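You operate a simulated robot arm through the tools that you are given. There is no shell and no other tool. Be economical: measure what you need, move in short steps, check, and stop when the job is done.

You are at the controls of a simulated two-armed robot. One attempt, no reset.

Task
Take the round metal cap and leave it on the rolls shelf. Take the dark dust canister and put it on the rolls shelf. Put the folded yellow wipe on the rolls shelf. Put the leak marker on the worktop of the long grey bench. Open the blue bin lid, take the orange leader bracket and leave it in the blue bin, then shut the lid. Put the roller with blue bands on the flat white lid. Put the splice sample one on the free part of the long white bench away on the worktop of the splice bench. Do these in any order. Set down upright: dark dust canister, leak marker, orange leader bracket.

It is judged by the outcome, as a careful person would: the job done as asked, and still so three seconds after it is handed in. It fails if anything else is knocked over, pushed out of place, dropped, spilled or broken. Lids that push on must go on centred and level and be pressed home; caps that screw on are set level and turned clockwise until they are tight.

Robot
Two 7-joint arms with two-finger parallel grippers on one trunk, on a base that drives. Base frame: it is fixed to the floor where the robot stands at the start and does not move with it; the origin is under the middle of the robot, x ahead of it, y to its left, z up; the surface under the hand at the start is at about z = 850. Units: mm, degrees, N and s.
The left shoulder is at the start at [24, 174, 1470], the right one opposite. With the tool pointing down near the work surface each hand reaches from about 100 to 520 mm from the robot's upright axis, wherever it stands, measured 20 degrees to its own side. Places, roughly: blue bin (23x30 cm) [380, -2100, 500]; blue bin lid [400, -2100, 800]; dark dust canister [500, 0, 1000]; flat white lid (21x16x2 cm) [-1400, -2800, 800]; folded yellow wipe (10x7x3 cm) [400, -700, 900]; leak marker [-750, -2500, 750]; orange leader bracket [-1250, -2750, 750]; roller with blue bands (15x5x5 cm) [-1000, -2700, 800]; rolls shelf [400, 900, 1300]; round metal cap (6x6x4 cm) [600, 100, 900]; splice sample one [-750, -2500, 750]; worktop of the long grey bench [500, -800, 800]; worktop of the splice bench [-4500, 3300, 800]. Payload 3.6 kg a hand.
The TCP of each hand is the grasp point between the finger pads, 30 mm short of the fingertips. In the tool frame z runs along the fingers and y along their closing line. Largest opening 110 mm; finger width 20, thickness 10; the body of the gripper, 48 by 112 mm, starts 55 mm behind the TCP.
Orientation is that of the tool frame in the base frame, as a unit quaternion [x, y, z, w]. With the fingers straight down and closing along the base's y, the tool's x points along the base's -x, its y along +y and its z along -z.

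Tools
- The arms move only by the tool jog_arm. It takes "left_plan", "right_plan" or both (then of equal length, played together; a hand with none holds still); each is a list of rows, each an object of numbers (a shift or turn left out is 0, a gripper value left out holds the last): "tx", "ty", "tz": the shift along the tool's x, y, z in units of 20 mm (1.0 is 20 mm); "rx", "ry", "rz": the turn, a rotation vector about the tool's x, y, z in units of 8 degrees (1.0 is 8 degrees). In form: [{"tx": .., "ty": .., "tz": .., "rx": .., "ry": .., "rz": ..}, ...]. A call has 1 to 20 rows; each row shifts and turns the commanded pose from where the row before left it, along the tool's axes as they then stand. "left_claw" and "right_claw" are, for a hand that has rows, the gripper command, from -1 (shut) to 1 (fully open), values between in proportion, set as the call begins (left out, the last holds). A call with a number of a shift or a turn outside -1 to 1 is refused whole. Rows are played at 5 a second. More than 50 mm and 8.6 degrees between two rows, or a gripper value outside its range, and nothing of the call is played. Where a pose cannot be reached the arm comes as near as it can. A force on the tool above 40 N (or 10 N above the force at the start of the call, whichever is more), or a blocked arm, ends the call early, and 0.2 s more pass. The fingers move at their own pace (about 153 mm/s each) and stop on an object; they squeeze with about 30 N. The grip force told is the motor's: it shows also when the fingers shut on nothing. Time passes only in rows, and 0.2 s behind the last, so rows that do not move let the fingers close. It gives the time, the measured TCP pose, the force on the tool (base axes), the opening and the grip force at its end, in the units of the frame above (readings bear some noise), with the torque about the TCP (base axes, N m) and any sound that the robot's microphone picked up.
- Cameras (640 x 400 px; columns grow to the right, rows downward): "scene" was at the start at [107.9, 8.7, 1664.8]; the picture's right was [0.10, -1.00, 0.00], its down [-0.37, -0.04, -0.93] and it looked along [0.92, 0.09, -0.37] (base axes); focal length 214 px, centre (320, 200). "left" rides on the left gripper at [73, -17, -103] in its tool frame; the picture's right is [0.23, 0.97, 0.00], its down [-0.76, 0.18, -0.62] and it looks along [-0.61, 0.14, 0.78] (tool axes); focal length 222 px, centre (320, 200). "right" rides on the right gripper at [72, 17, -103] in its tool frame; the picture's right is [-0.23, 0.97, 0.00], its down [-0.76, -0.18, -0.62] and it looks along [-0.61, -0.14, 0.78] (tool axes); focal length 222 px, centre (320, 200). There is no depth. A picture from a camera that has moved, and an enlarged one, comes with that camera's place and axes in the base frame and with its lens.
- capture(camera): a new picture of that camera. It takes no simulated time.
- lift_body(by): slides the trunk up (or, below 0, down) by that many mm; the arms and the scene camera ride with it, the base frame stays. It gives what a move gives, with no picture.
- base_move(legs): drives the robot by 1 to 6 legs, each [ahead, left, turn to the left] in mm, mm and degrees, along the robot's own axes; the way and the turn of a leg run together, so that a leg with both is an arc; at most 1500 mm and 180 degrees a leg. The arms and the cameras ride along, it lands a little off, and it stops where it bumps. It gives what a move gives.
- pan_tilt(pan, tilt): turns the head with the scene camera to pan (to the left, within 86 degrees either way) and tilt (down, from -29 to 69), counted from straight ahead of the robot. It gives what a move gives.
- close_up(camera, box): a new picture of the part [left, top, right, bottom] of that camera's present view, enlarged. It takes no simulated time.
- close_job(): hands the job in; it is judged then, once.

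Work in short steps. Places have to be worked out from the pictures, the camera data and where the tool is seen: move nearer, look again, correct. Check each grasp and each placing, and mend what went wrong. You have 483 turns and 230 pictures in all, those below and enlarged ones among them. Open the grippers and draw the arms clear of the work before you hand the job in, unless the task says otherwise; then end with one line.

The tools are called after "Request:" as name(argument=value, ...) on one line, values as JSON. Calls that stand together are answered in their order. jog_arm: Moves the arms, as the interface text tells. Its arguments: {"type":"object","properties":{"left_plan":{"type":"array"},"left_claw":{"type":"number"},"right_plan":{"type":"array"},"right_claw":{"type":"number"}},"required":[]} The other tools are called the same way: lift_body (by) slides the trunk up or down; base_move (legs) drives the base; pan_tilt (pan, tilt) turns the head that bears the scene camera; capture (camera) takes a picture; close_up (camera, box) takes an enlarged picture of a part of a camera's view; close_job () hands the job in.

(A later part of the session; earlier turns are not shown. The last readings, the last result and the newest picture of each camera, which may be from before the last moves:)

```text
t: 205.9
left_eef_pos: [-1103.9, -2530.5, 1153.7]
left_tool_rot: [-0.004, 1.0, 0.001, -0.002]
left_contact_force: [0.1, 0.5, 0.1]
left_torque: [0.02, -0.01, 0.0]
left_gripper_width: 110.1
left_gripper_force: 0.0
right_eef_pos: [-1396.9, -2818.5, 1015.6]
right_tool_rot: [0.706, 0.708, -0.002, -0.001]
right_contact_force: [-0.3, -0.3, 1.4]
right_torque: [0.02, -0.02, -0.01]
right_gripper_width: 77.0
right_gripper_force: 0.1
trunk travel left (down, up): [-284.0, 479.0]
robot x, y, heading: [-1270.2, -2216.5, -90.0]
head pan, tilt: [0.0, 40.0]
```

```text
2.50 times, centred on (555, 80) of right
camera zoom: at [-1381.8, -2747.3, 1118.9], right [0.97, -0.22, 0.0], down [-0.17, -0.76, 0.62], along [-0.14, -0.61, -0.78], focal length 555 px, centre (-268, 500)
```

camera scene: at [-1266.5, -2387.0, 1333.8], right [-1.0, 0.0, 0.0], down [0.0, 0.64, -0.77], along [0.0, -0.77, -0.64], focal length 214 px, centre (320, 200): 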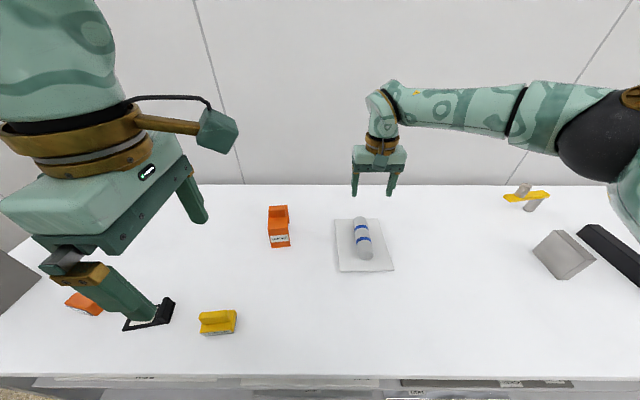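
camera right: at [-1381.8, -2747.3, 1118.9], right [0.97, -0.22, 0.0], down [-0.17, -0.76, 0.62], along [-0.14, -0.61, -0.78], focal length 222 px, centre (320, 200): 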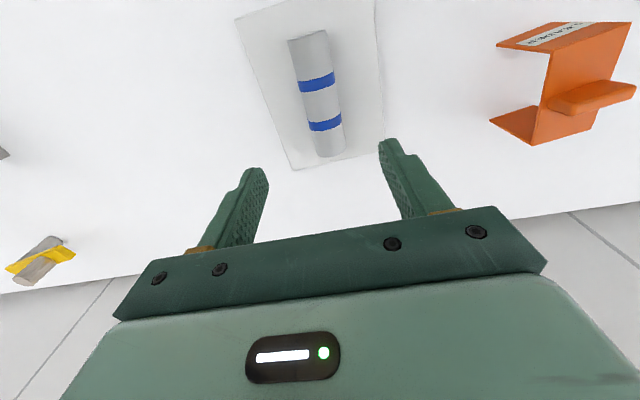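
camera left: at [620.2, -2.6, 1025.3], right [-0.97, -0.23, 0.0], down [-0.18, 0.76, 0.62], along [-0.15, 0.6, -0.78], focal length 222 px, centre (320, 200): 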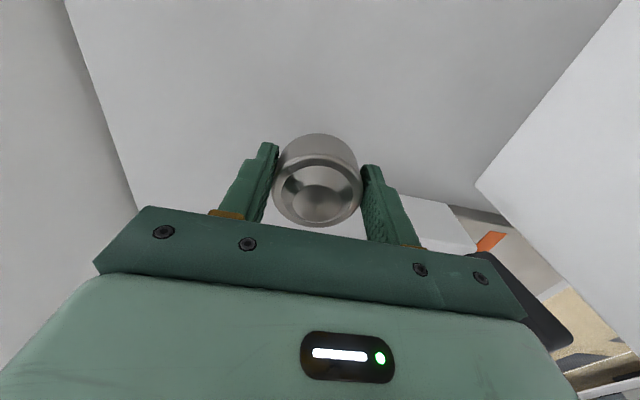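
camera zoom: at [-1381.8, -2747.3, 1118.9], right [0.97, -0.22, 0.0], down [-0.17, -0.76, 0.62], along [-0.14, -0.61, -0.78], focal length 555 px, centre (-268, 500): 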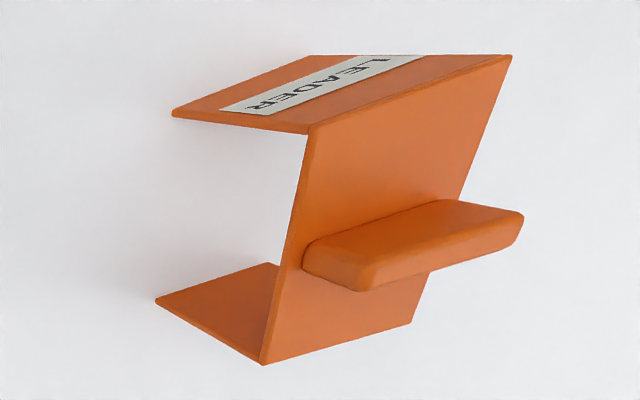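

The bracket is an inverted U with a handle bar on top (bar ≈ (-1138,-2868), z≈878–902, long along x). I extend the left hand over it at z≈1000.

Request:
jog_arm(left_plan=[{"tx": 0.1, "ty": -1, "tz": 0.45}, {"tx": 0.1, "ty": -1, "tz": 0.45}, {"tx": 0.1, "ty": -1, "tz": 0.45}, {"tx": 0.1, "ty": -1, "tz": 0.45}, {"tx": 0.1, "ty": -1, "tz": 0.45}, {"tx": 0.1, "ty": -1, "tz": 0.45}, {"tx": 0.1, "ty": -1, "tz": 0.45}, {"tx": 0.1, "ty": -1, "tz": 0.45}, {"tx": 0.1, "ty": -1, "tz": 0.45}, {"tx": 0.1, "ty": -1, "tz": 0.45}, {"tx": 0.1, "ty": -1, "tz": 0.45}, {"tx": 0.1, "ty": -1, "tz": 0.45}, {"tx": 0.1, "ty": -1, "tz": 0.45}, {"tx": 0.1, "ty": -1, "tz": 0.45}, {"tx": 0.1, "ty": -1, "tz": 0.45}, {"tx": 0.1, "ty": -1, "tz": 0.45}], left_claw=0.2)

Request:
capture(camera="left")

Request:
capture(camera="scene")

```text
t: 209.3
left_eef_pos: [-1137.5, -2851.4, 1006.7]
left_tool_rot: [-0.004, 1.0, 0.002, -0.001]
left_contact_force: [-0.8, -0.1, -0.2]
left_torque: [-0.03, 0.04, 0.0]
left_gripper_width: 65.9
left_gripper_force: 0.0
right_eef_pos: [-1397.8, -2820.7, 1014.0]
right_tool_rot: [0.705, 0.709, -0.002, 0.0]
right_contact_force: [0.3, -0.2, 0.2]
right_torque: [0.03, -0.02, 0.01]
right_gripper_width: 77.0
right_gripper_force: 0.1
trunk travel left (down, up): [-284.0, 479.0]
robot x, y, heading: [-1269.1, -2216.4, -90.0]
head pan, tilt: [0.0, 40.0]
```

```text
148 pictures are left
camera left: at [-1208.7, -2868.2, 1110.2], right [-0.23, 0.97, 0.0], down [0.76, 0.18, 0.62], along [0.6, 0.15, -0.78], focal length 222 px, centre (320, 200)
```

left: 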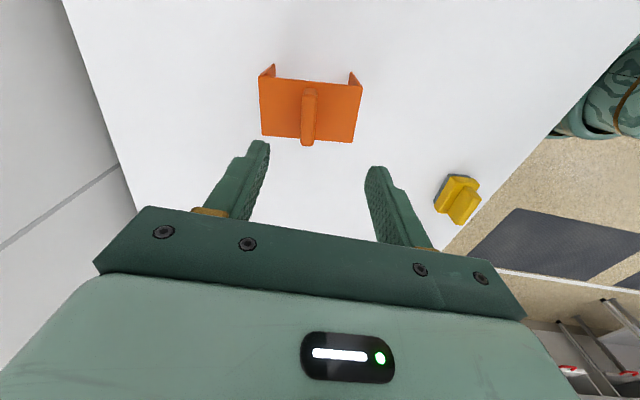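

```text
147 pictures are left
camera scene: at [-1267.2, -2388.1, 1333.6], right [-1.0, 0.0, 0.0], down [0.0, 0.64, -0.77], along [0.0, -0.77, -0.64], focal length 214 px, centre (320, 200)
```

scene: 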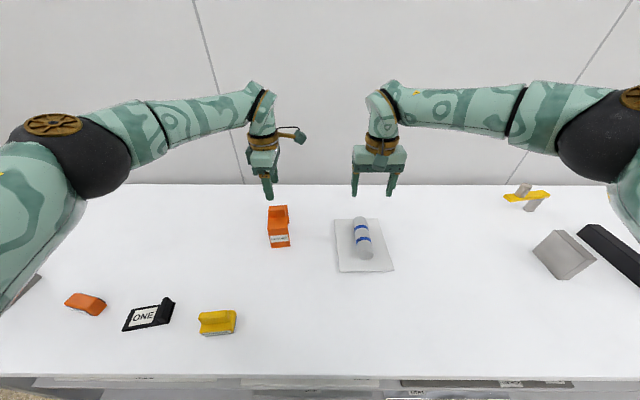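

Bar spans (-1114,-2856)–(-1166,-2865). Align yaw −9°, centre, descend to ≈930.

Request:
jog_arm(left_plan=[{"ty": -0.5, "tx": 0.12}, {"rz": -0.6}, {"rz": -0.5}, {"tz": 1}, {"tz": 1}, {"tz": 1}, {"tz": 0.8}])

Request:
capture(camera="left")

```text
t: 210.9
left_eef_pos: [-1140.3, -2860.5, 933.2]
left_tool_rot: [-0.08, 0.997, 0.002, -0.002]
left_contact_force: [0.3, 0.9, -0.2]
left_torque: [0.0, 0.03, 0.02]
left_gripper_width: 66.0
left_gripper_force: 0.0
right_eef_pos: [-1397.3, -2819.1, 1016.1]
right_tool_rot: [0.705, 0.709, -0.001, 0.0]
right_contact_force: [-0.4, 0.8, -0.8]
right_torque: [-0.03, 0.01, -0.02]
right_gripper_width: 76.9
right_gripper_force: 0.1
trunk travel left (down, up): [-284.0, 479.0]
robot x, y, heading: [-1263.8, -2217.1, -89.6]
head pan, tilt: [0.0, 40.0]
```

```text
146 pictures are left
camera left: at [-1207.8, -2888.7, 1035.7], right [-0.38, 0.93, 0.0], down [0.73, 0.3, 0.62], along [0.57, 0.24, -0.78], focal length 222 px, centre (320, 200)
```

left: 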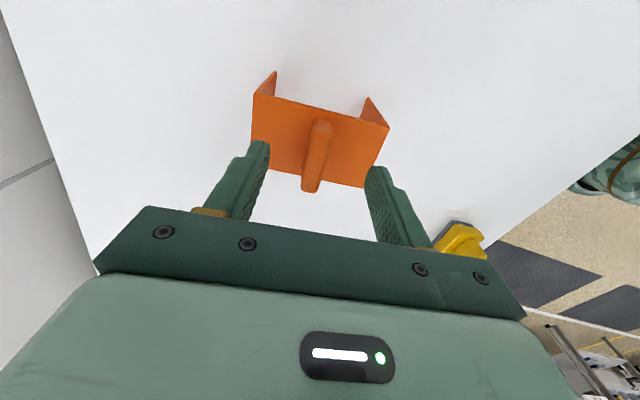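

Bar centred between fingers. Small yaw trim, descend to ≈911, and close.

Request:
jog_arm(left_plan=[{"rz": -0.35, "tx": 0.15, "ty": -0.15, "tz": 0.3}, {"tz": 0.3}, {"tz": 0.25}, {"tz": 0.25}])

Request:
capture(camera="left")

```text
t: 211.9
left_eef_pos: [-1142.0, -2863.7, 910.7]
left_tool_rot: [-0.104, 0.995, 0.001, -0.002]
left_contact_force: [-0.5, -0.6, 0.1]
left_torque: [0.0, 0.02, 0.0]
left_gripper_width: 66.0
left_gripper_force: 0.1
right_eef_pos: [-1397.5, -2819.8, 1014.5]
right_tool_rot: [0.706, 0.708, 0.0, 0.0]
right_contact_force: [-0.6, -0.8, 0.1]
right_torque: [0.01, 0.02, 0.0]
right_gripper_width: 77.0
right_gripper_force: 0.0
trunk travel left (down, up): [-284.0, 479.0]
robot x, y, heading: [-1268.6, -2213.4, -89.8]
head pan, tilt: [0.0, 40.0]
```

```text
145 pictures are left
camera left: at [-1208.1, -2894.4, 1013.9], right [-0.42, 0.91, 0.0], down [0.71, 0.33, 0.62], along [0.56, 0.27, -0.78], focal length 222 px, centre (320, 200)
```

left: 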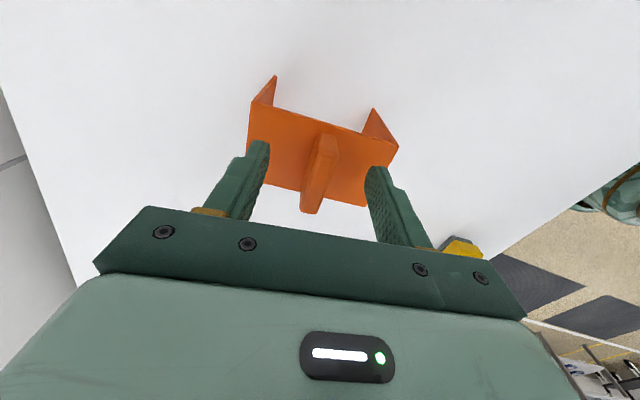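

Fingers straddle the bar. Close.

Request:
jog_arm(left_plan=[{}, {}, {}, {}, {}], left_claw=-1)

Request:
capture(camera="left")

```text
t: 213.1
left_eef_pos: [-1142.1, -2863.8, 911.0]
left_tool_rot: [-0.104, 0.995, 0.002, -0.002]
left_contact_force: [0.0, 0.5, 0.0]
left_torque: [-0.01, -0.06, 0.01]
left_gripper_width: 13.0
left_gripper_force: 29.9
right_eef_pos: [-1396.8, -2819.5, 1015.9]
right_tool_rot: [0.706, 0.708, 0.0, 0.0]
right_contact_force: [0.9, 0.1, 0.2]
right_torque: [0.02, 0.01, -0.01]
right_gripper_width: 77.0
right_gripper_force: 0.1
trunk travel left (down, up): [-284.0, 479.0]
robot x, y, heading: [-1269.3, -2214.1, -89.7]
head pan, tilt: [0.0, 40.0]
```

```text
144 pictures are left
camera left: at [-1208.2, -2894.3, 1013.9], right [-0.42, 0.91, 0.0], down [0.71, 0.33, 0.62], along [0.56, 0.27, -0.78], focal length 222 px, centre (320, 200)
```

left: 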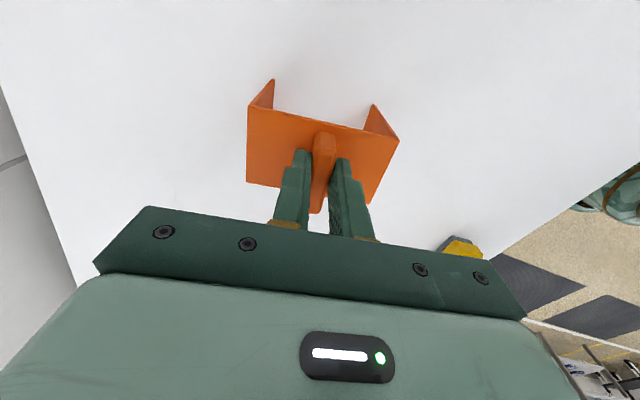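

Gripped 13 mm on the bar. Lift 60 mm and check.

Request:
jog_arm(left_plan=[{"tz": -0.5}, {"tz": -0.5}, {"tz": -1}, {"tz": -1}])

Request:
capture(camera="scene")

```text
t: 214.1
left_eef_pos: [-1143.5, -2863.3, 969.6]
left_tool_rot: [-0.104, 0.995, 0.002, -0.002]
left_contact_force: [0.4, -0.3, -0.3]
left_torque: [0.03, 0.0, -0.02]
left_gripper_width: 13.0
left_gripper_force: 30.3
right_eef_pos: [-1397.4, -2819.4, 1015.2]
right_tool_rot: [0.706, 0.708, -0.001, -0.001]
right_contact_force: [-1.0, 0.3, -0.3]
right_torque: [-0.02, 0.03, 0.01]
right_gripper_width: 77.0
right_gripper_force: 0.1
trunk travel left (down, up): [-284.0, 479.0]
robot x, y, heading: [-1266.6, -2216.4, -89.8]
head pan, tilt: [0.0, 40.0]
```

```text
143 pictures are left
camera scene: at [-1266.8, -2387.4, 1333.7], right [-1.0, 0.0, 0.0], down [0.0, 0.64, -0.77], along [0.0, -0.77, -0.64], focal length 214 px, centre (320, 200)
```

scene: 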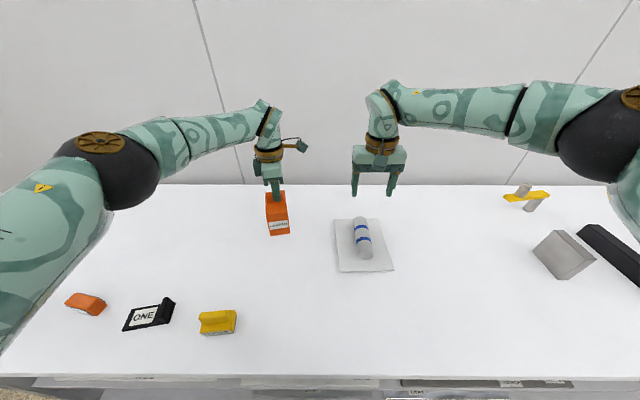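

Bracket held. Raise and retract both hands.

Request:
jog_arm(left_plan=[{"tz": -1}, {"tz": -1}, {"tz": -1}, {"tz": -1}, {"tz": -1}, {"tz": -1}, {"tz": -1}, {"tz": -1}, {"tz": -1}, {"tz": -1}, {"tz": -1}], right_plan=[{"tz": -1}, {"tz": -1}, {"tz": -1}, {"tz": -1}, {"tz": -1}, {"tz": -1}, {"tz": -1}, {"tz": -1}, {}, {}, {}])

Request:
jog_arm(left_plan=[{"ty": 1}, {"ty": 1}, {"ty": 1}, {"ty": 1}, {"ty": 1}, {"ty": 1}, {"ty": 1}, {"ty": 1}, {"ty": 1}, {"ty": 1}, {"ty": 1}, {"ty": 1}, {"ty": 1}, {"ty": 1}, {"ty": 1}], right_plan=[{"tx": 1}, {"tx": 1}, {"tx": 1}, {"tx": 1}, {"tx": 1}, {"tx": 1}, {"tx": 1}, {"tx": 1}, {"tx": 1}, {"tx": 1}, {"tx": 1}, {"tx": 1}, {"tx": 1}, {"tx": 1}, {"tx": 1}])

Request:
capture(camera="scene")

```text
t: 216.5
left_eef_pos: [-1152.2, -2852.7, 1164.3]
left_tool_rot: [-0.103, 0.995, 0.001, -0.003]
left_contact_force: [-0.6, 0.1, 0.0]
left_torque: [-0.03, -0.01, -0.01]
left_gripper_width: 13.0
left_gripper_force: 30.5
left hand out of reach, approached as far as the arm can: row 9, 10, 11
right_eef_pos: [-1395.1, -2817.5, 1086.1]
right_tool_rot: [0.705, 0.709, 0.0, -0.001]
right_contact_force: [-0.9, -0.4, -0.2]
right_torque: [0.01, -0.02, 0.01]
right_gripper_width: 77.0
right_gripper_force: 0.0
right hand out of reach, approached as far as the arm can: row 4, 5, 6, 7, 8
trunk travel left (down, up): [-284.0, 479.0]
robot x, y, heading: [-1267.7, -2216.1, -89.7]
head pan, tilt: [0.0, 40.0]
```

```text
t: 219.7
left_eef_pos: [-1212.0, -2557.0, 1167.1]
left_tool_rot: [-0.104, 0.995, 0.002, -0.002]
left_contact_force: [1.6, 0.3, -1.1]
left_torque: [-0.01, 0.01, 0.03]
left_gripper_width: 13.1
left_gripper_force: 30.3
right_eef_pos: [-1395.8, -2518.1, 1085.7]
right_tool_rot: [0.706, 0.708, 0.0, 0.0]
right_contact_force: [0.8, -0.8, -0.1]
right_torque: [0.01, -0.03, 0.03]
right_gripper_width: 76.8
right_gripper_force: 0.0
trunk travel left (down, up): [-284.0, 479.0]
robot x, y, heading: [-1268.1, -2213.8, -89.7]
head pan, tilt: [0.0, 40.0]
```

```text
142 pictures are left
camera scene: at [-1266.8, -2386.8, 1333.8], right [-1.0, 0.0, 0.0], down [0.0, 0.64, -0.77], along [0.0, -0.77, -0.64], focal length 214 px, centre (320, 200)
```

scene: 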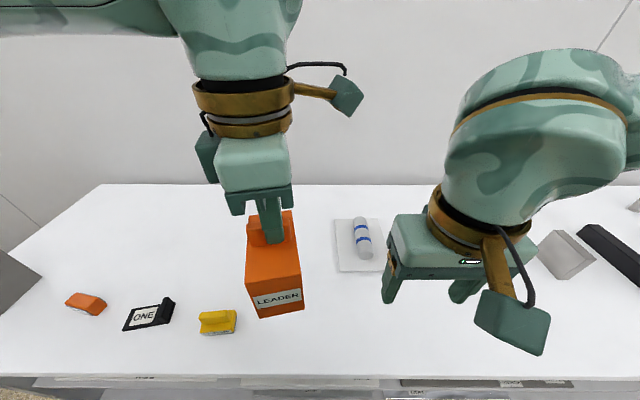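

Bracket is straight. Move the left hand outward 120 mm and drive 700 mm to the left, before the LEAK marker.

Request:
jog_arm(left_plan=[{"tx": -1}, {"tx": -1}, {"tx": -1}, {"tx": -1}, {"tx": -1}, {"tx": -1}])

Request:
base_move(legs=[[0, 700, 0]])

Request:
capture(camera="right")

Request:
capture(camera="scene")

```text
t: 221.1
left_eef_pos: [-1094.6, -2531.3, 1165.4]
left_tool_rot: [-0.104, 0.995, 0.002, -0.001]
left_contact_force: [0.5, 0.0, -1.1]
left_torque: [0.01, 0.0, 0.0]
left_gripper_width: 13.2
left_gripper_force: 30.7
right_eef_pos: [-1397.1, -2520.9, 1085.1]
right_tool_rot: [0.706, 0.708, -0.001, -0.001]
right_contact_force: [-0.7, 0.4, 0.7]
right_torque: [0.0, 0.02, -0.03]
right_gripper_width: 76.8
right_gripper_force: 0.1
trunk travel left (down, up): [-284.0, 479.0]
robot x, y, heading: [-1265.2, -2215.3, -89.5]
head pan, tilt: [0.0, 40.0]
```

```text
t: 225.0
left_eef_pos: [-397.1, -2535.0, 1165.8]
left_tool_rot: [-0.098, 0.995, 0.001, -0.003]
left_contact_force: [0.3, -0.1, 0.0]
left_torque: [0.02, 0.0, -0.01]
left_gripper_width: 12.9
left_gripper_force: 29.9
right_eef_pos: [-698.7, -2518.2, 1084.9]
right_tool_rot: [0.711, 0.703, -0.002, -0.002]
right_contact_force: [0.5, -0.3, 0.6]
right_torque: [-0.02, 0.0, 0.01]
right_gripper_width: 77.1
right_gripper_force: 0.0
trunk travel left (down, up): [-284.0, 479.0]
robot x, y, heading: [-568.1, -2215.1, -90.5]
head pan, tilt: [0.0, 40.0]
```

```text
141 pictures are left
camera right: at [-682.2, -2447.7, 1189.4], right [0.97, -0.24, 0.0], down [-0.18, -0.76, 0.62], along [-0.15, -0.61, -0.78], focal length 222 px, centre (320, 200)
```

right: 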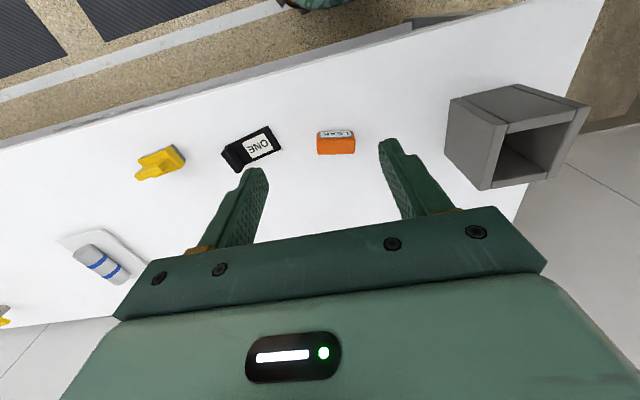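

```text
140 pictures are left
camera scene: at [-566.9, -2388.9, 1333.7], right [-1.0, 0.01, 0.0], down [0.01, 0.64, -0.77], along [-0.01, -0.77, -0.64], focal length 214 px, centre (320, 200)
```

scene: 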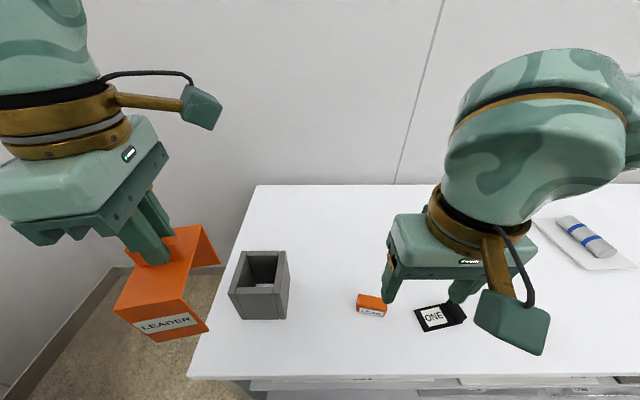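

Zoom on the LEAK marker.

Request:
close_up(camera="right", box=[270, 100, 400, 180])

Request:
close_up(camera="scene", box=[330, 270, 490, 350])

```text
4.92 times, centred on (335, 140) of right
camera zoom: at [-682.2, -2447.7, 1189.4], right [0.97, -0.24, 0.0], down [-0.18, -0.76, 0.62], along [-0.15, -0.61, -0.78], focal length 1094 px, centre (246, 495)
```

zoom: 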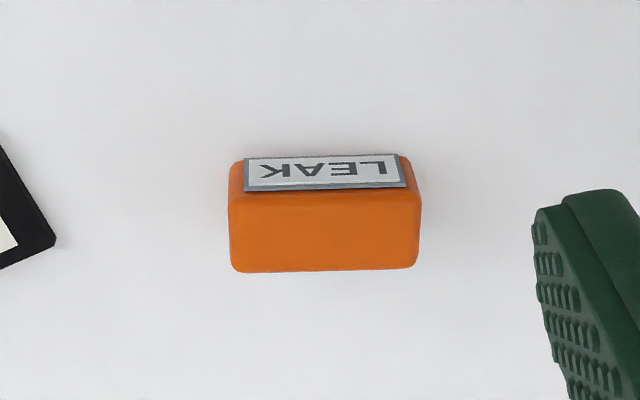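

```text
4.00 times, centred on (410, 310) of scene
camera zoom: at [-566.9, -2388.9, 1333.7], right [-1.0, 0.01, 0.0], down [0.01, 0.64, -0.77], along [-0.01, -0.77, -0.64], focal length 858 px, centre (-40, -240)
```

zoom: 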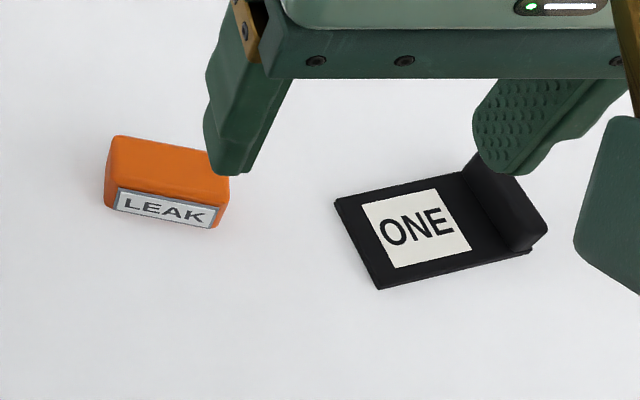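

LEAK is ~70 mm wide, rotated about −13°, centre ≈(-695,-2616). I move over it, align and descend to ≈900.

Request:
jog_arm(right_plan=[{"tx": -1}, {"tx": -1}, {"tx": -1}, {"tx": -1}, {"tx": -0.9, "ty": 0.2}, {"rz": 0.8}, {"rz": 0.76}, {"tz": 1}, {"tz": 1}, {"tz": 1}, {"tz": 1}, {"tz": 1}, {"tz": 1}, {"tz": 1}, {"tz": 1}, {"tz": 1}], right_claw=1)

Request:
capture(camera="right")

```text
t: 228.4
left_eef_pos: [-398.2, -2535.4, 1165.5]
left_tool_rot: [-0.097, 0.995, 0.002, -0.002]
left_contact_force: [1.2, -0.7, -1.0]
left_torque: [0.01, -0.04, 0.01]
left_gripper_width: 13.1
left_gripper_force: 29.9
right_eef_pos: [-695.3, -2617.3, 906.3]
right_tool_rot: [0.783, 0.623, 0.0, -0.001]
right_contact_force: [1.0, 0.3, -0.2]
right_torque: [-0.02, -0.01, -0.04]
right_gripper_width: 110.2
right_gripper_force: 0.1
trunk travel left (down, up): [-284.0, 479.0]
robot x, y, heading: [-563.8, -2216.1, -90.5]
head pan, tilt: [0.0, 40.0]
```

```text
137 pictures are left
camera right: at [-664.3, -2551.1, 1008.9], right [0.9, -0.44, 0.0], down [-0.34, -0.7, 0.62], along [-0.28, -0.56, -0.78], focal length 222 px, centre (320, 200)
```

right: 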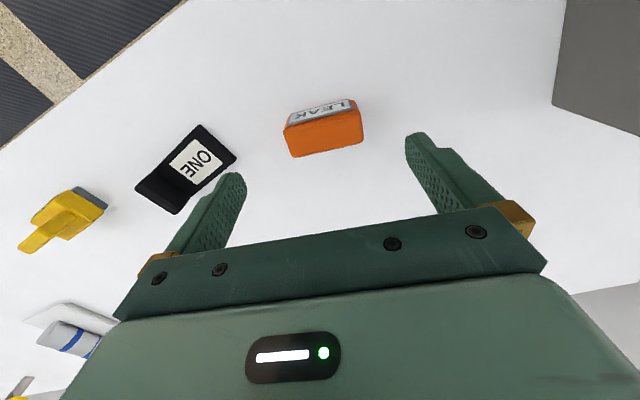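

Aligned over the marker. Descend to ≈826 and close.

Request:
jog_arm(right_plan=[{"tz": 1}, {"tz": 1}, {"tz": 1}, {"tz": 0.5}, {"tz": 0.25}, {"tz": 0.2}])

Request:
capture(camera="right")

```text
t: 229.8
left_eef_pos: [-398.0, -2534.7, 1165.5]
left_tool_rot: [-0.098, 0.995, 0.002, -0.002]
left_contact_force: [-0.4, -0.5, -1.8]
left_torque: [0.02, 0.04, 0.0]
left_gripper_width: 13.1
left_gripper_force: 30.2
right_eef_pos: [-696.2, -2617.6, 827.5]
right_tool_rot: [0.782, 0.623, -0.001, 0.0]
right_contact_force: [0.1, -0.1, 0.5]
right_torque: [-0.02, -0.03, 0.0]
right_gripper_width: 109.9
right_gripper_force: 0.1
trunk travel left (down, up): [-284.0, 479.0]
robot x, y, heading: [-565.8, -2218.4, -90.2]
head pan, tilt: [0.0, 40.0]
```

```text
136 pictures are left
camera right: at [-664.8, -2551.4, 930.7], right [0.9, -0.44, 0.0], down [-0.34, -0.7, 0.62], along [-0.28, -0.56, -0.78], focal length 222 px, centre (320, 200)
```

right: 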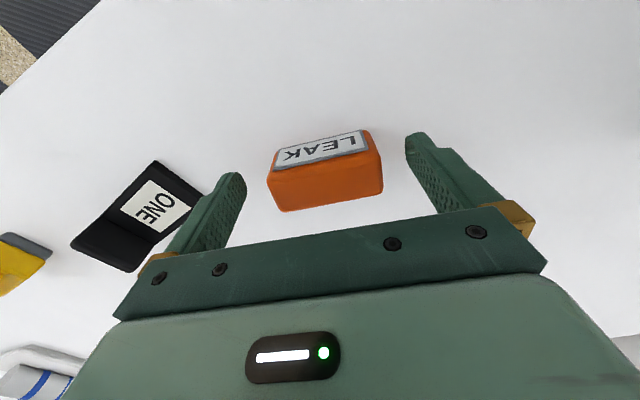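

Marker centred. Close.

Request:
jog_arm(right_plan=[{}, {}, {}, {}, {}], right_claw=-1)

Request:
jog_arm(right_plan=[{"tz": -0.5}, {"tz": -0.5}, {"tz": -1}, {"tz": -1}])

Request:
capture(camera="right")

```text
t: 231.0
left_eef_pos: [-398.1, -2535.5, 1165.3]
left_tool_rot: [-0.098, 0.995, 0.001, -0.003]
left_contact_force: [-0.5, 0.3, -1.2]
left_torque: [0.03, -0.02, -0.02]
left_gripper_width: 13.0
left_gripper_force: 30.2
right_eef_pos: [-696.1, -2617.1, 827.5]
right_tool_rot: [0.783, 0.623, 0.0, 0.0]
right_contact_force: [-0.1, -0.3, 1.2]
right_torque: [-0.03, -0.03, 0.02]
right_gripper_width: 69.3
right_gripper_force: 29.8
trunk travel left (down, up): [-284.0, 479.0]
robot x, y, heading: [-569.4, -2218.9, -90.4]
head pan, tilt: [0.0, 40.0]
```

```text
t: 232.0
left_eef_pos: [-397.3, -2534.7, 1165.5]
left_tool_rot: [-0.097, 0.995, 0.001, -0.002]
left_contact_force: [-0.1, -0.3, -0.6]
left_torque: [-0.01, -0.04, -0.02]
left_gripper_width: 13.3
left_gripper_force: 29.9
right_eef_pos: [-696.6, -2618.2, 886.6]
right_tool_rot: [0.783, 0.622, -0.001, -0.002]
right_contact_force: [0.8, 1.1, -1.6]
right_torque: [0.01, 0.01, 0.0]
right_gripper_width: 69.3
right_gripper_force: 29.8
trunk travel left (down, up): [-284.0, 479.0]
robot x, y, heading: [-569.9, -2222.1, -90.3]
head pan, tilt: [0.0, 40.0]
```

```text
135 pictures are left
camera right: at [-664.3, -2552.1, 989.5], right [0.9, -0.44, 0.0], down [-0.34, -0.7, 0.62], along [-0.28, -0.56, -0.78], focal length 222 px, centre (320, 200)
```

right: 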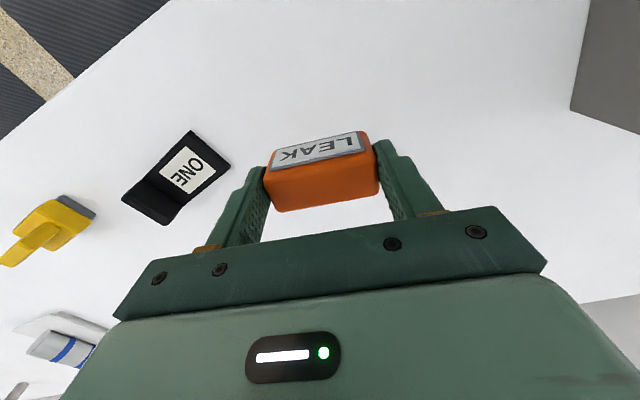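

Marker held. Raise and retract it, raise the trunk 150, then drive toward the grey bench facing it.

Request:
jog_arm(right_plan=[{"tz": -1}, {"tz": -1}, {"tz": -1}, {"tz": -1}, {"tz": -1}, {"tz": -1}, {"tz": -1}, {"tz": -1}, {"tz": -1}, {"tz": -1}, {"tx": 1}, {"tx": 1}, {"tx": 1}, {"tx": 1}, {"tx": 1}])

Request:
lift_body(by=150)

Request:
base_move(legs=[[-800, 0, 0], [0, 0, 90], [150, 850, 0]])

Request:
capture(camera="scene")

```text
t: 235.2
left_eef_pos: [-397.9, -2535.8, 1164.7]
left_tool_rot: [-0.098, 0.995, 0.002, -0.002]
left_contact_force: [-0.3, -0.1, -0.7]
left_torque: [0.01, 0.0, -0.03]
left_gripper_width: 12.8
left_gripper_force: 29.9
right_eef_pos: [-674.1, -2520.4, 1087.8]
right_tool_rot: [0.783, 0.622, -0.001, -0.002]
right_contact_force: [-0.6, 1.2, -1.0]
right_torque: [0.01, -0.03, -0.01]
right_gripper_width: 69.2
right_gripper_force: 29.9
trunk travel left (down, up): [-284.0, 479.0]
robot x, y, heading: [-566.3, -2215.1, -90.4]
head pan, tilt: [0.0, 40.0]
```

```text
t: 236.9
left_eef_pos: [-397.4, -2536.3, 1314.0]
left_tool_rot: [-0.097, 0.995, 0.002, -0.001]
left_contact_force: [0.5, 0.1, -0.6]
left_torque: [-0.01, 0.03, -0.01]
left_gripper_width: 13.3
left_gripper_force: 29.6
right_eef_pos: [-673.1, -2520.6, 1237.2]
right_tool_rot: [0.782, 0.623, -0.002, -0.002]
right_contact_force: [-0.5, -0.4, -1.1]
right_torque: [0.05, -0.01, 0.03]
right_gripper_width: 69.2
right_gripper_force: 29.6
trunk travel left (down, up): [-434.0, 329.0]
robot x, y, heading: [-570.5, -2219.0, -90.5]
head pan, tilt: [0.0, 40.0]
```

```text
t: 249.3
left_eef_pos: [-97.6, -397.9, 1315.0]
left_tool_rot: [0.774, -0.633, 0.0, 0.003]
left_contact_force: [0.7, 0.4, -0.9]
left_torque: [-0.03, -0.01, 0.0]
left_gripper_width: 13.2
left_gripper_force: 29.8
right_eef_pos: [-113.1, -672.0, 1237.0]
right_tool_rot: [0.111, 0.994, -0.002, 0.0]
right_contact_force: [0.1, 0.0, -0.2]
right_torque: [0.0, 0.02, -0.01]
right_gripper_width: 69.4
right_gripper_force: 29.3
trunk travel left (down, up): [-434.0, 329.0]
robot x, y, heading: [-415.6, -566.7, -0.1]
head pan, tilt: [0.0, 40.0]
```

```text
134 pictures are left
camera scene: at [-293.8, -567.8, 1485.8], right [-0.01, -1.0, 0.0], down [-0.64, 0.0, -0.77], along [0.77, -0.01, -0.64], focal length 214 px, centre (320, 200)
```

scene: 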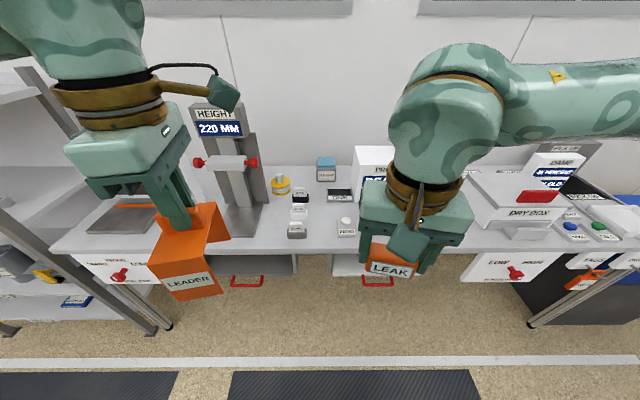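

I approach the bench (350 mm ahead) to set the LEAK marker on the spot where the wipe lay.

Request:
base_move(legs=[[350, 0, 0]])

Request:
capture(camera="right")

Request:
capture(camera="scene")

```text
t: 251.6
left_eef_pos: [259.1, -395.9, 1314.7]
left_tool_rot: [0.776, -0.63, 0.001, 0.002]
left_contact_force: [0.9, -0.2, -1.6]
left_torque: [0.01, 0.0, 0.0]
left_gripper_width: 12.9
left_gripper_force: 29.9
right_eef_pos: [246.6, -671.1, 1237.1]
right_tool_rot: [0.109, 0.994, -0.001, 0.0]
right_contact_force: [0.3, -0.3, 0.1]
right_torque: [0.01, 0.02, 0.0]
right_gripper_width: 69.3
right_gripper_force: 30.0
trunk travel left (down, up): [-434.0, 329.0]
robot x, y, heading: [-56.7, -569.6, 0.1]
head pan, tilt: [0.0, 40.0]
```

```text
133 pictures are left
camera right: at [177.3, -640.0, 1340.2], right [0.43, 0.9, 0.0], down [0.71, -0.34, 0.62], along [0.56, -0.27, -0.78], focal length 222 px, centre (320, 200)
```

right: 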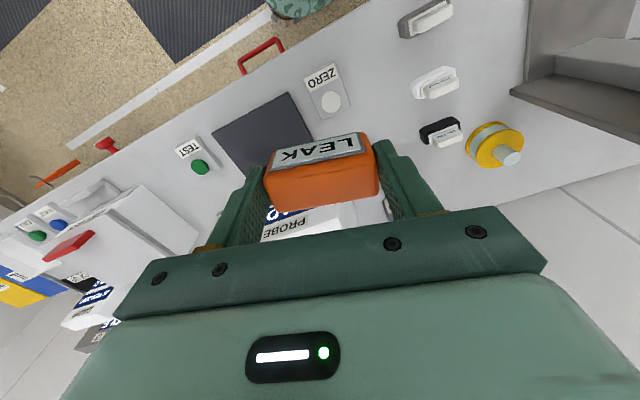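

```text
132 pictures are left
camera scene: at [64.4, -568.2, 1485.7], right [0.0, -1.0, 0.0], down [-0.64, 0.0, -0.77], along [0.77, 0.0, -0.64], focal length 214 px, centre (320, 200)
```

scene: 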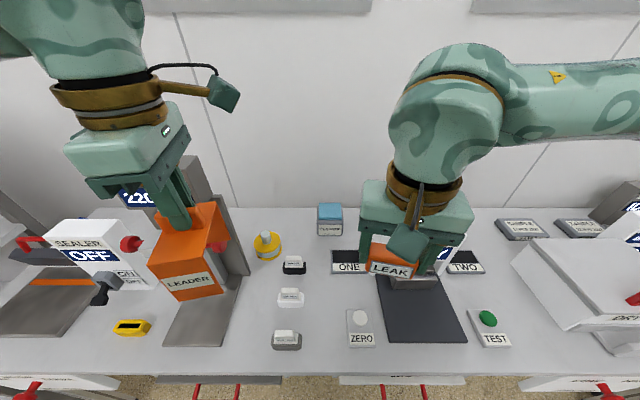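

Target for LEAK: (375,-620). I shift the base 120 left (same stance as the wipe pick), align yaw, and bring the marker above the spot.

Request:
base_move(legs=[[0, 120, 0]])

Request:
jog_arm(right_plan=[{"rz": -0.78}, {"rz": -0.78}])

```text
t: 252.8
left_eef_pos: [258.3, -274.1, 1315.0]
left_tool_rot: [0.776, -0.63, 0.001, 0.002]
left_contact_force: [-0.1, 0.1, 0.2]
left_torque: [-0.02, -0.03, 0.02]
left_gripper_width: 13.1
left_gripper_force: 30.1
right_eef_pos: [244.3, -549.6, 1237.4]
right_tool_rot: [0.108, 0.994, -0.001, 0.0]
right_contact_force: [0.4, -0.2, -1.2]
right_torque: [0.03, 0.01, 0.0]
right_gripper_width: 69.2
right_gripper_force: 30.2
trunk travel left (down, up): [-434.0, 329.0]
robot x, y, heading: [-56.3, -446.4, 0.3]
head pan, tilt: [0.0, 40.0]
```

```text
t: 253.4
left_eef_pos: [258.6, -274.8, 1315.0]
left_tool_rot: [0.776, -0.631, 0.0, 0.003]
left_contact_force: [0.3, 0.1, -1.2]
left_torque: [-0.04, 0.03, -0.01]
left_gripper_width: 13.1
left_gripper_force: 30.1
right_eef_pos: [245.6, -549.5, 1236.7]
right_tool_rot: [-0.002, 1.0, -0.001, 0.0]
right_contact_force: [0.1, 0.4, -0.6]
right_torque: [0.01, 0.0, -0.01]
right_gripper_width: 69.0
right_gripper_force: 29.8
trunk travel left (down, up): [-434.0, 329.0]
robot x, y, heading: [-57.7, -446.7, -0.0]
head pan, tilt: [0.0, 40.0]
```

Request:
jog_arm(right_plan=[{"tx": -0.93, "ty": -0.5, "tz": 0.5}, {"tx": -0.93, "ty": -0.5, "tz": 0.5}, {"tx": -0.93, "ty": -0.5, "tz": 0.5}, {"tx": -0.93, "ty": -0.5, "tz": 0.5}, {"tx": -0.93, "ty": -0.5, "tz": 0.5}, {"tx": -0.93, "ty": -0.5, "tz": 0.5}, {"tx": -0.93, "ty": -0.5, "tz": 0.5}, {"tz": 1}, {"tz": 1}, {"tz": 1}, {"tz": 1}, {"tz": 1}, {"tz": 1}, {"tz": 1}, {"tz": 1}, {"tz": 1}, {"tz": 1}])

Request:
capture(camera="right")

Request:
capture(camera="scene")

```text
t: 257.0
left_eef_pos: [258.2, -275.1, 1315.2]
left_tool_rot: [0.776, -0.631, 0.0, 0.002]
left_contact_force: [0.1, 0.9, -0.8]
left_torque: [-0.02, -0.03, -0.02]
left_gripper_width: 13.2
left_gripper_force: 30.4
right_eef_pos: [376.1, -620.2, 968.4]
right_tool_rot: [-0.001, 1.0, -0.001, 0.0]
right_contact_force: [-1.1, -0.4, -1.5]
right_torque: [0.0, -0.01, -0.02]
right_gripper_width: 69.0
right_gripper_force: 29.7
trunk travel left (down, up): [-434.0, 329.0]
robot x, y, heading: [-57.6, -447.0, 0.1]
head pan, tilt: [0.0, 40.0]
```

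```text
131 pictures are left
camera right: at [302.7, -604.8, 1071.2], right [0.22, 0.97, 0.0], down [0.76, -0.17, 0.62], along [0.61, -0.14, -0.78], focal length 222 px, centre (320, 200)
```

right: 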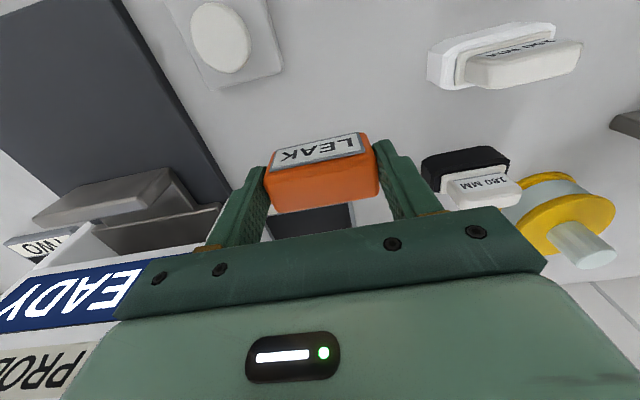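

```text
130 pictures are left
camera scene: at [64.1, -447.1, 1485.7], right [0.0, -1.0, 0.0], down [-0.64, 0.0, -0.77], along [0.77, 0.0, -0.64], focal length 214 px, centre (320, 200)
```

scene: 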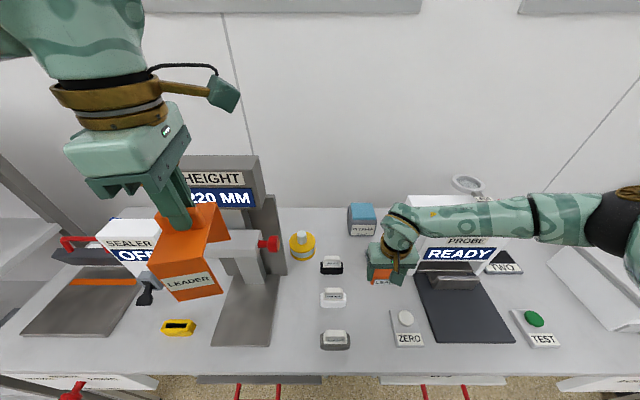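

Clear. Descend to ≈905 then creep to contact.

Request:
jog_arm(right_plan=[{"tz": 1}, {"tz": 1}, {"tz": 1}, {"tz": 0.3}, {"tz": 0.2}, {"tz": 0.2}])

Request:
capture(camera="right")

```text
t: 258.4
left_eef_pos: [255.9, -274.7, 1316.3]
left_tool_rot: [0.776, -0.63, 0.001, 0.002]
left_contact_force: [0.3, 0.9, -1.2]
left_torque: [-0.03, -0.03, -0.03]
left_gripper_width: 13.3
left_gripper_force: 29.9
right_eef_pos: [376.5, -620.0, 896.9]
right_tool_rot: [0.0, 1.0, -0.001, 0.004]
right_contact_force: [-0.8, -3.5, 23.6]
right_torque: [-0.04, 0.17, 0.03]
right_gripper_width: 69.4
right_gripper_force: 30.1
trunk travel left (down, up): [-434.0, 329.0]
robot x, y, heading: [-58.4, -443.9, 0.5]
head pan, tilt: [0.0, 40.0]
```

```text
129 pictures are left
camera right: at [301.3, -604.1, 1000.0], right [0.23, 0.97, 0.0], down [0.76, -0.18, 0.63], along [0.61, -0.14, -0.78], focal length 222 px, centre (320, 200)
```

right: 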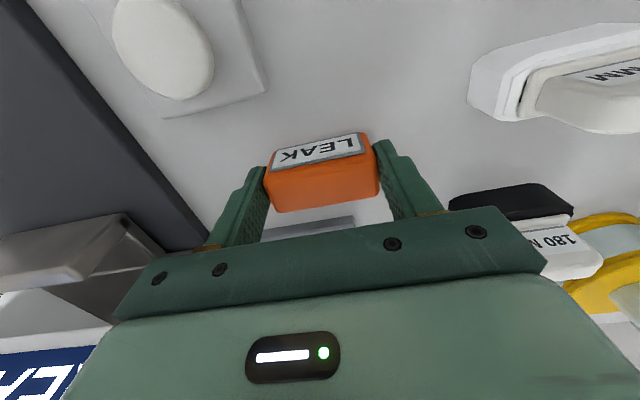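

Contact (bench) at TCP 897. Ease 1 mm, release with a small opening, and rise.

Request:
jog_arm(right_plan=[{"tz": -0.08}])

Request:
jog_arm(right_plan=[{}, {}, {}], right_claw=0.6)

Request:
jog_arm(right_plan=[{"tz": -0.4}, {"tz": -0.8}, {"tz": -1}, {"tz": -1}, {"tz": -1}, {"tz": -1}, {"tz": -1}, {"tz": -1}, {"tz": -1}, {"tz": -1}, {"tz": -1}, {"tz": -1}])

Request:
capture(camera="right")

Request:
capture(camera="scene")

```text
t: 258.8
left_eef_pos: [256.6, -274.7, 1315.1]
left_tool_rot: [0.776, -0.631, 0.0, 0.001]
left_contact_force: [0.0, -0.3, 0.1]
left_torque: [-0.02, -0.01, 0.0]
left_gripper_width: 12.9
left_gripper_force: 29.8
right_eef_pos: [376.3, -620.5, 896.0]
right_tool_rot: [-0.002, 1.0, -0.001, 0.002]
right_contact_force: [2.8, -3.5, 23.3]
right_torque: [0.12, -0.2, -0.1]
right_gripper_width: 69.0
right_gripper_force: 29.8
trunk travel left (down, up): [-434.0, 329.0]
robot x, y, heading: [-57.9, -446.4, -0.0]
head pan, tilt: [0.0, 40.0]
```

```text
t: 259.6
left_eef_pos: [259.3, -273.8, 1314.9]
left_tool_rot: [0.776, -0.631, 0.0, 0.002]
left_contact_force: [-0.3, -0.8, -0.8]
left_torque: [0.03, -0.02, 0.0]
left_gripper_width: 13.1
left_gripper_force: 30.4
right_eef_pos: [376.7, -620.2, 895.2]
right_tool_rot: [-0.001, 1.0, -0.001, 0.001]
right_contact_force: [-0.8, 0.1, 0.2]
right_torque: [0.0, -0.02, -0.01]
right_gripper_width: 88.1
right_gripper_force: 0.0
trunk travel left (down, up): [-434.0, 329.0]
robot x, y, heading: [-56.5, -446.2, 0.4]
head pan, tilt: [0.0, 40.0]
```

```text
t: 262.2
left_eef_pos: [257.6, -275.1, 1315.1]
left_tool_rot: [0.776, -0.631, 0.001, 0.004]
left_contact_force: [0.8, 0.0, -0.7]
left_torque: [-0.04, 0.0, -0.01]
left_gripper_width: 13.3
left_gripper_force: 30.5
right_eef_pos: [377.1, -619.5, 1118.4]
right_tool_rot: [-0.002, 1.0, -0.001, 0.0]
right_contact_force: [0.4, 0.5, -0.4]
right_torque: [0.04, -0.01, 0.01]
right_gripper_width: 88.0
right_gripper_force: 0.0
trunk travel left (down, up): [-434.0, 329.0]
robot x, y, heading: [-56.6, -448.5, 0.3]
head pan, tilt: [0.0, 40.0]
```

```text
128 pictures are left
camera right: at [302.0, -604.5, 1222.3], right [0.23, 0.97, 0.0], down [0.76, -0.17, 0.62], along [0.61, -0.14, -0.78], focal length 222 px, centre (320, 200)
```

right: 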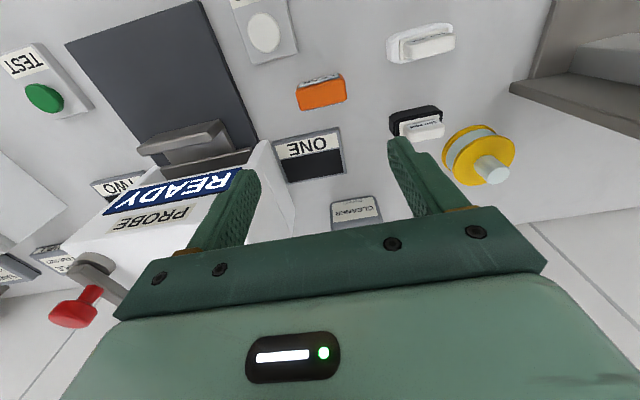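

```text
127 pictures are left
camera scene: at [63.4, -447.0, 1485.8], right [0.0, -1.0, 0.0], down [-0.64, 0.0, -0.77], along [0.77, 0.0, -0.64], focal length 214 px, centre (320, 200)
```

scene: 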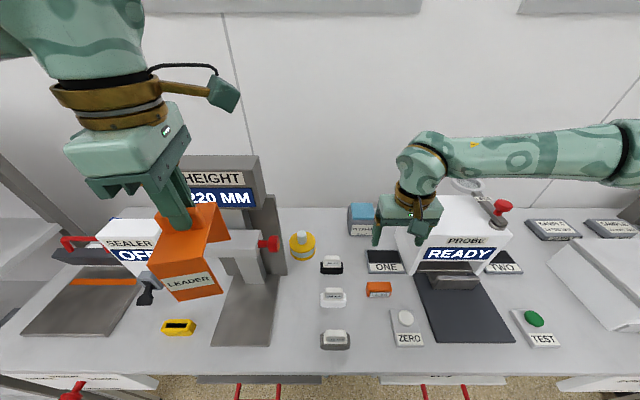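

LEAK stands upright on the bench. Retract the right hand and drive toward the bins.

Request:
jog_arm(right_plan=[{"tz": -1}, {"tz": -1}, {"tz": -1}, {"tz": -1}, {"tz": -1}, {"tz": -1}, {"tz": -1}, {"tx": 1}, {"tx": 1}, {"tx": 1}, {"tx": 1}, {"tx": 1}, {"tx": 1}])

Request:
base_move(legs=[[-350, 0, 0], [0, -1300, 0]])

Request:
pan_tilt(pan=-15, tilt=45)

Request:
capture(camera="scene")

```text
t: 265.0
left_eef_pos: [257.7, -274.8, 1316.0]
left_tool_rot: [0.776, -0.631, -0.001, 0.002]
left_contact_force: [0.5, 0.3, -1.1]
left_torque: [-0.02, -0.02, -0.01]
left_gripper_width: 13.2
left_gripper_force: 28.9
right_eef_pos: [255.3, -621.5, 1259.8]
right_tool_rot: [-0.001, 1.0, -0.001, 0.0]
right_contact_force: [-0.1, -0.1, 0.7]
right_torque: [-0.02, -0.01, -0.03]
right_gripper_width: 87.8
right_gripper_force: 0.0
trunk travel left (down, up): [-434.0, 329.0]
robot x, y, heading: [-58.4, -450.0, 0.2]
head pan, tilt: [0.0, 40.0]
```

```text
t: 273.5
left_eef_pos: [-78.6, -1578.6, 1316.3]
left_tool_rot: [0.787, -0.617, 0.0, 0.002]
left_contact_force: [-0.5, -0.3, -0.6]
left_torque: [0.01, -0.01, -0.02]
left_gripper_width: 12.9
left_gripper_force: 30.1
right_eef_pos: [-69.8, -1923.6, 1259.4]
right_tool_rot: [-0.018, 1.0, -0.002, 0.0]
right_contact_force: [0.4, -0.1, 0.0]
right_torque: [0.01, 0.02, 0.01]
right_gripper_width: 87.6
right_gripper_force: 0.0
trunk travel left (down, up): [-434.0, 329.0]
robot x, y, heading: [-389.2, -1765.0, 2.2]
head pan, tilt: [0.0, 40.0]
```

```text
t: 274.3
left_eef_pos: [-79.1, -1578.8, 1315.5]
left_tool_rot: [0.787, -0.617, -0.001, 0.002]
left_contact_force: [-0.8, -0.5, -1.0]
left_torque: [-0.03, -0.01, 0.01]
left_gripper_width: 13.3
left_gripper_force: 29.8
right_eef_pos: [-68.7, -1923.9, 1259.9]
right_tool_rot: [-0.018, 1.0, -0.001, 0.0]
right_contact_force: [-0.8, 0.5, -0.6]
right_torque: [-0.02, 0.0, 0.02]
right_gripper_width: 88.1
right_gripper_force: 0.1
trunk travel left (down, up): [-434.0, 329.0]
robot x, y, heading: [-389.1, -1764.5, 2.1]
head pan, tilt: [-15.0, 45.0]
```

```text
126 pictures are left
camera scene: at [-272.7, -1778.5, 1478.5], right [-0.22, -0.97, 0.0], down [-0.69, 0.16, -0.71], along [0.69, -0.16, -0.71], focal length 214 px, centre (320, 200)
```

scene: 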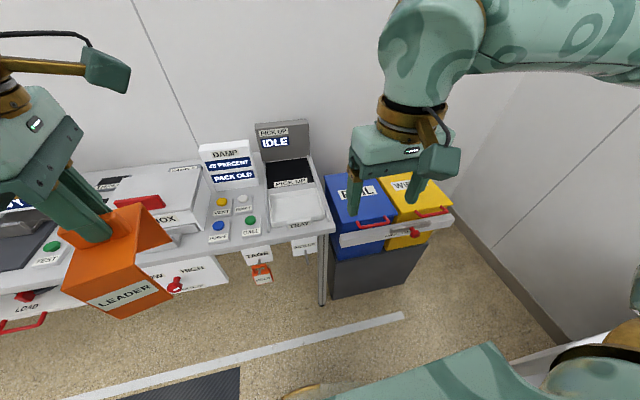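

The blue FOIL bin is next to a yellow bin. I move closer and right, and correct heading, then look.

Request:
base_move(legs=[[0, 0, -2.2], [180, -330, 0]])

Request:
pan_tilt(pan=0, tilt=50)

Request:
capture(camera="scene")

Request:
capture(camera="right")

```text
t: 277.0
left_eef_pos: [111.9, -1918.1, 1315.5]
left_tool_rot: [0.775, -0.632, -0.001, 0.003]
left_contact_force: [0.1, 0.1, -0.8]
left_torque: [0.01, -0.05, 0.01]
left_gripper_width: 13.2
left_gripper_force: 30.0
right_eef_pos: [108.1, -2263.8, 1259.5]
right_tool_rot: [0.002, 1.0, -0.001, 0.0]
right_contact_force: [-0.5, 0.1, -0.1]
right_torque: [0.04, 0.02, 0.02]
right_gripper_width: 88.1
right_gripper_force: 0.0
trunk travel left (down, up): [-434.0, 329.0]
robot x, y, heading: [-203.6, -2087.9, -0.0]
head pan, tilt: [-15.0, 45.0]
```

```text
t: 277.8
left_eef_pos: [112.3, -1916.9, 1315.6]
left_tool_rot: [0.774, -0.633, 0.001, 0.003]
left_contact_force: [0.7, 0.0, -1.1]
left_torque: [0.0, -0.03, -0.02]
left_gripper_width: 13.2
left_gripper_force: 30.4
right_eef_pos: [107.3, -2264.4, 1259.6]
right_tool_rot: [0.002, 1.0, 0.0, 0.001]
right_contact_force: [0.8, -0.8, -0.4]
right_torque: [-0.01, -0.02, 0.01]
right_gripper_width: 87.8
right_gripper_force: 0.0
trunk travel left (down, up): [-434.0, 329.0]
robot x, y, heading: [-205.0, -2088.4, -0.2]
head pan, tilt: [0.0, 50.0]
```

```text
125 pictures are left
camera scene: at [-91.5, -2089.0, 1471.6], right [0.0, -1.0, 0.0], down [-0.77, 0.0, -0.64], along [0.64, 0.0, -0.77], focal length 214 px, centre (320, 200)
```

scene: 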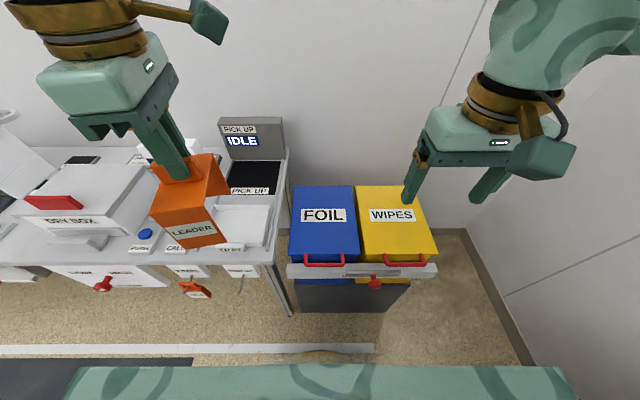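

```text
124 pictures are left
camera right: at [33.6, -2247.1, 1363.1], right [0.23, 0.97, 0.0], down [0.76, -0.18, 0.62], along [0.61, -0.15, -0.78], focal length 222 px, centre (320, 200)
```

right: 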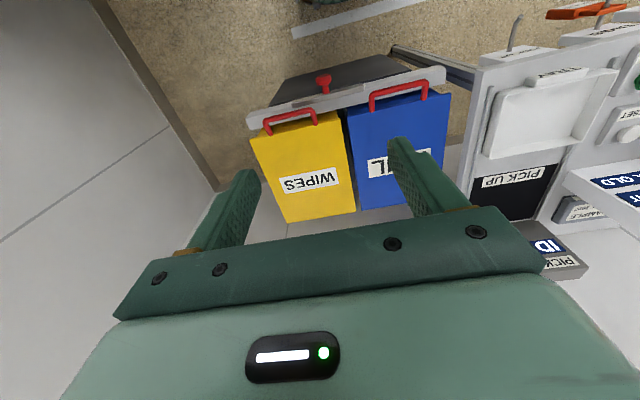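

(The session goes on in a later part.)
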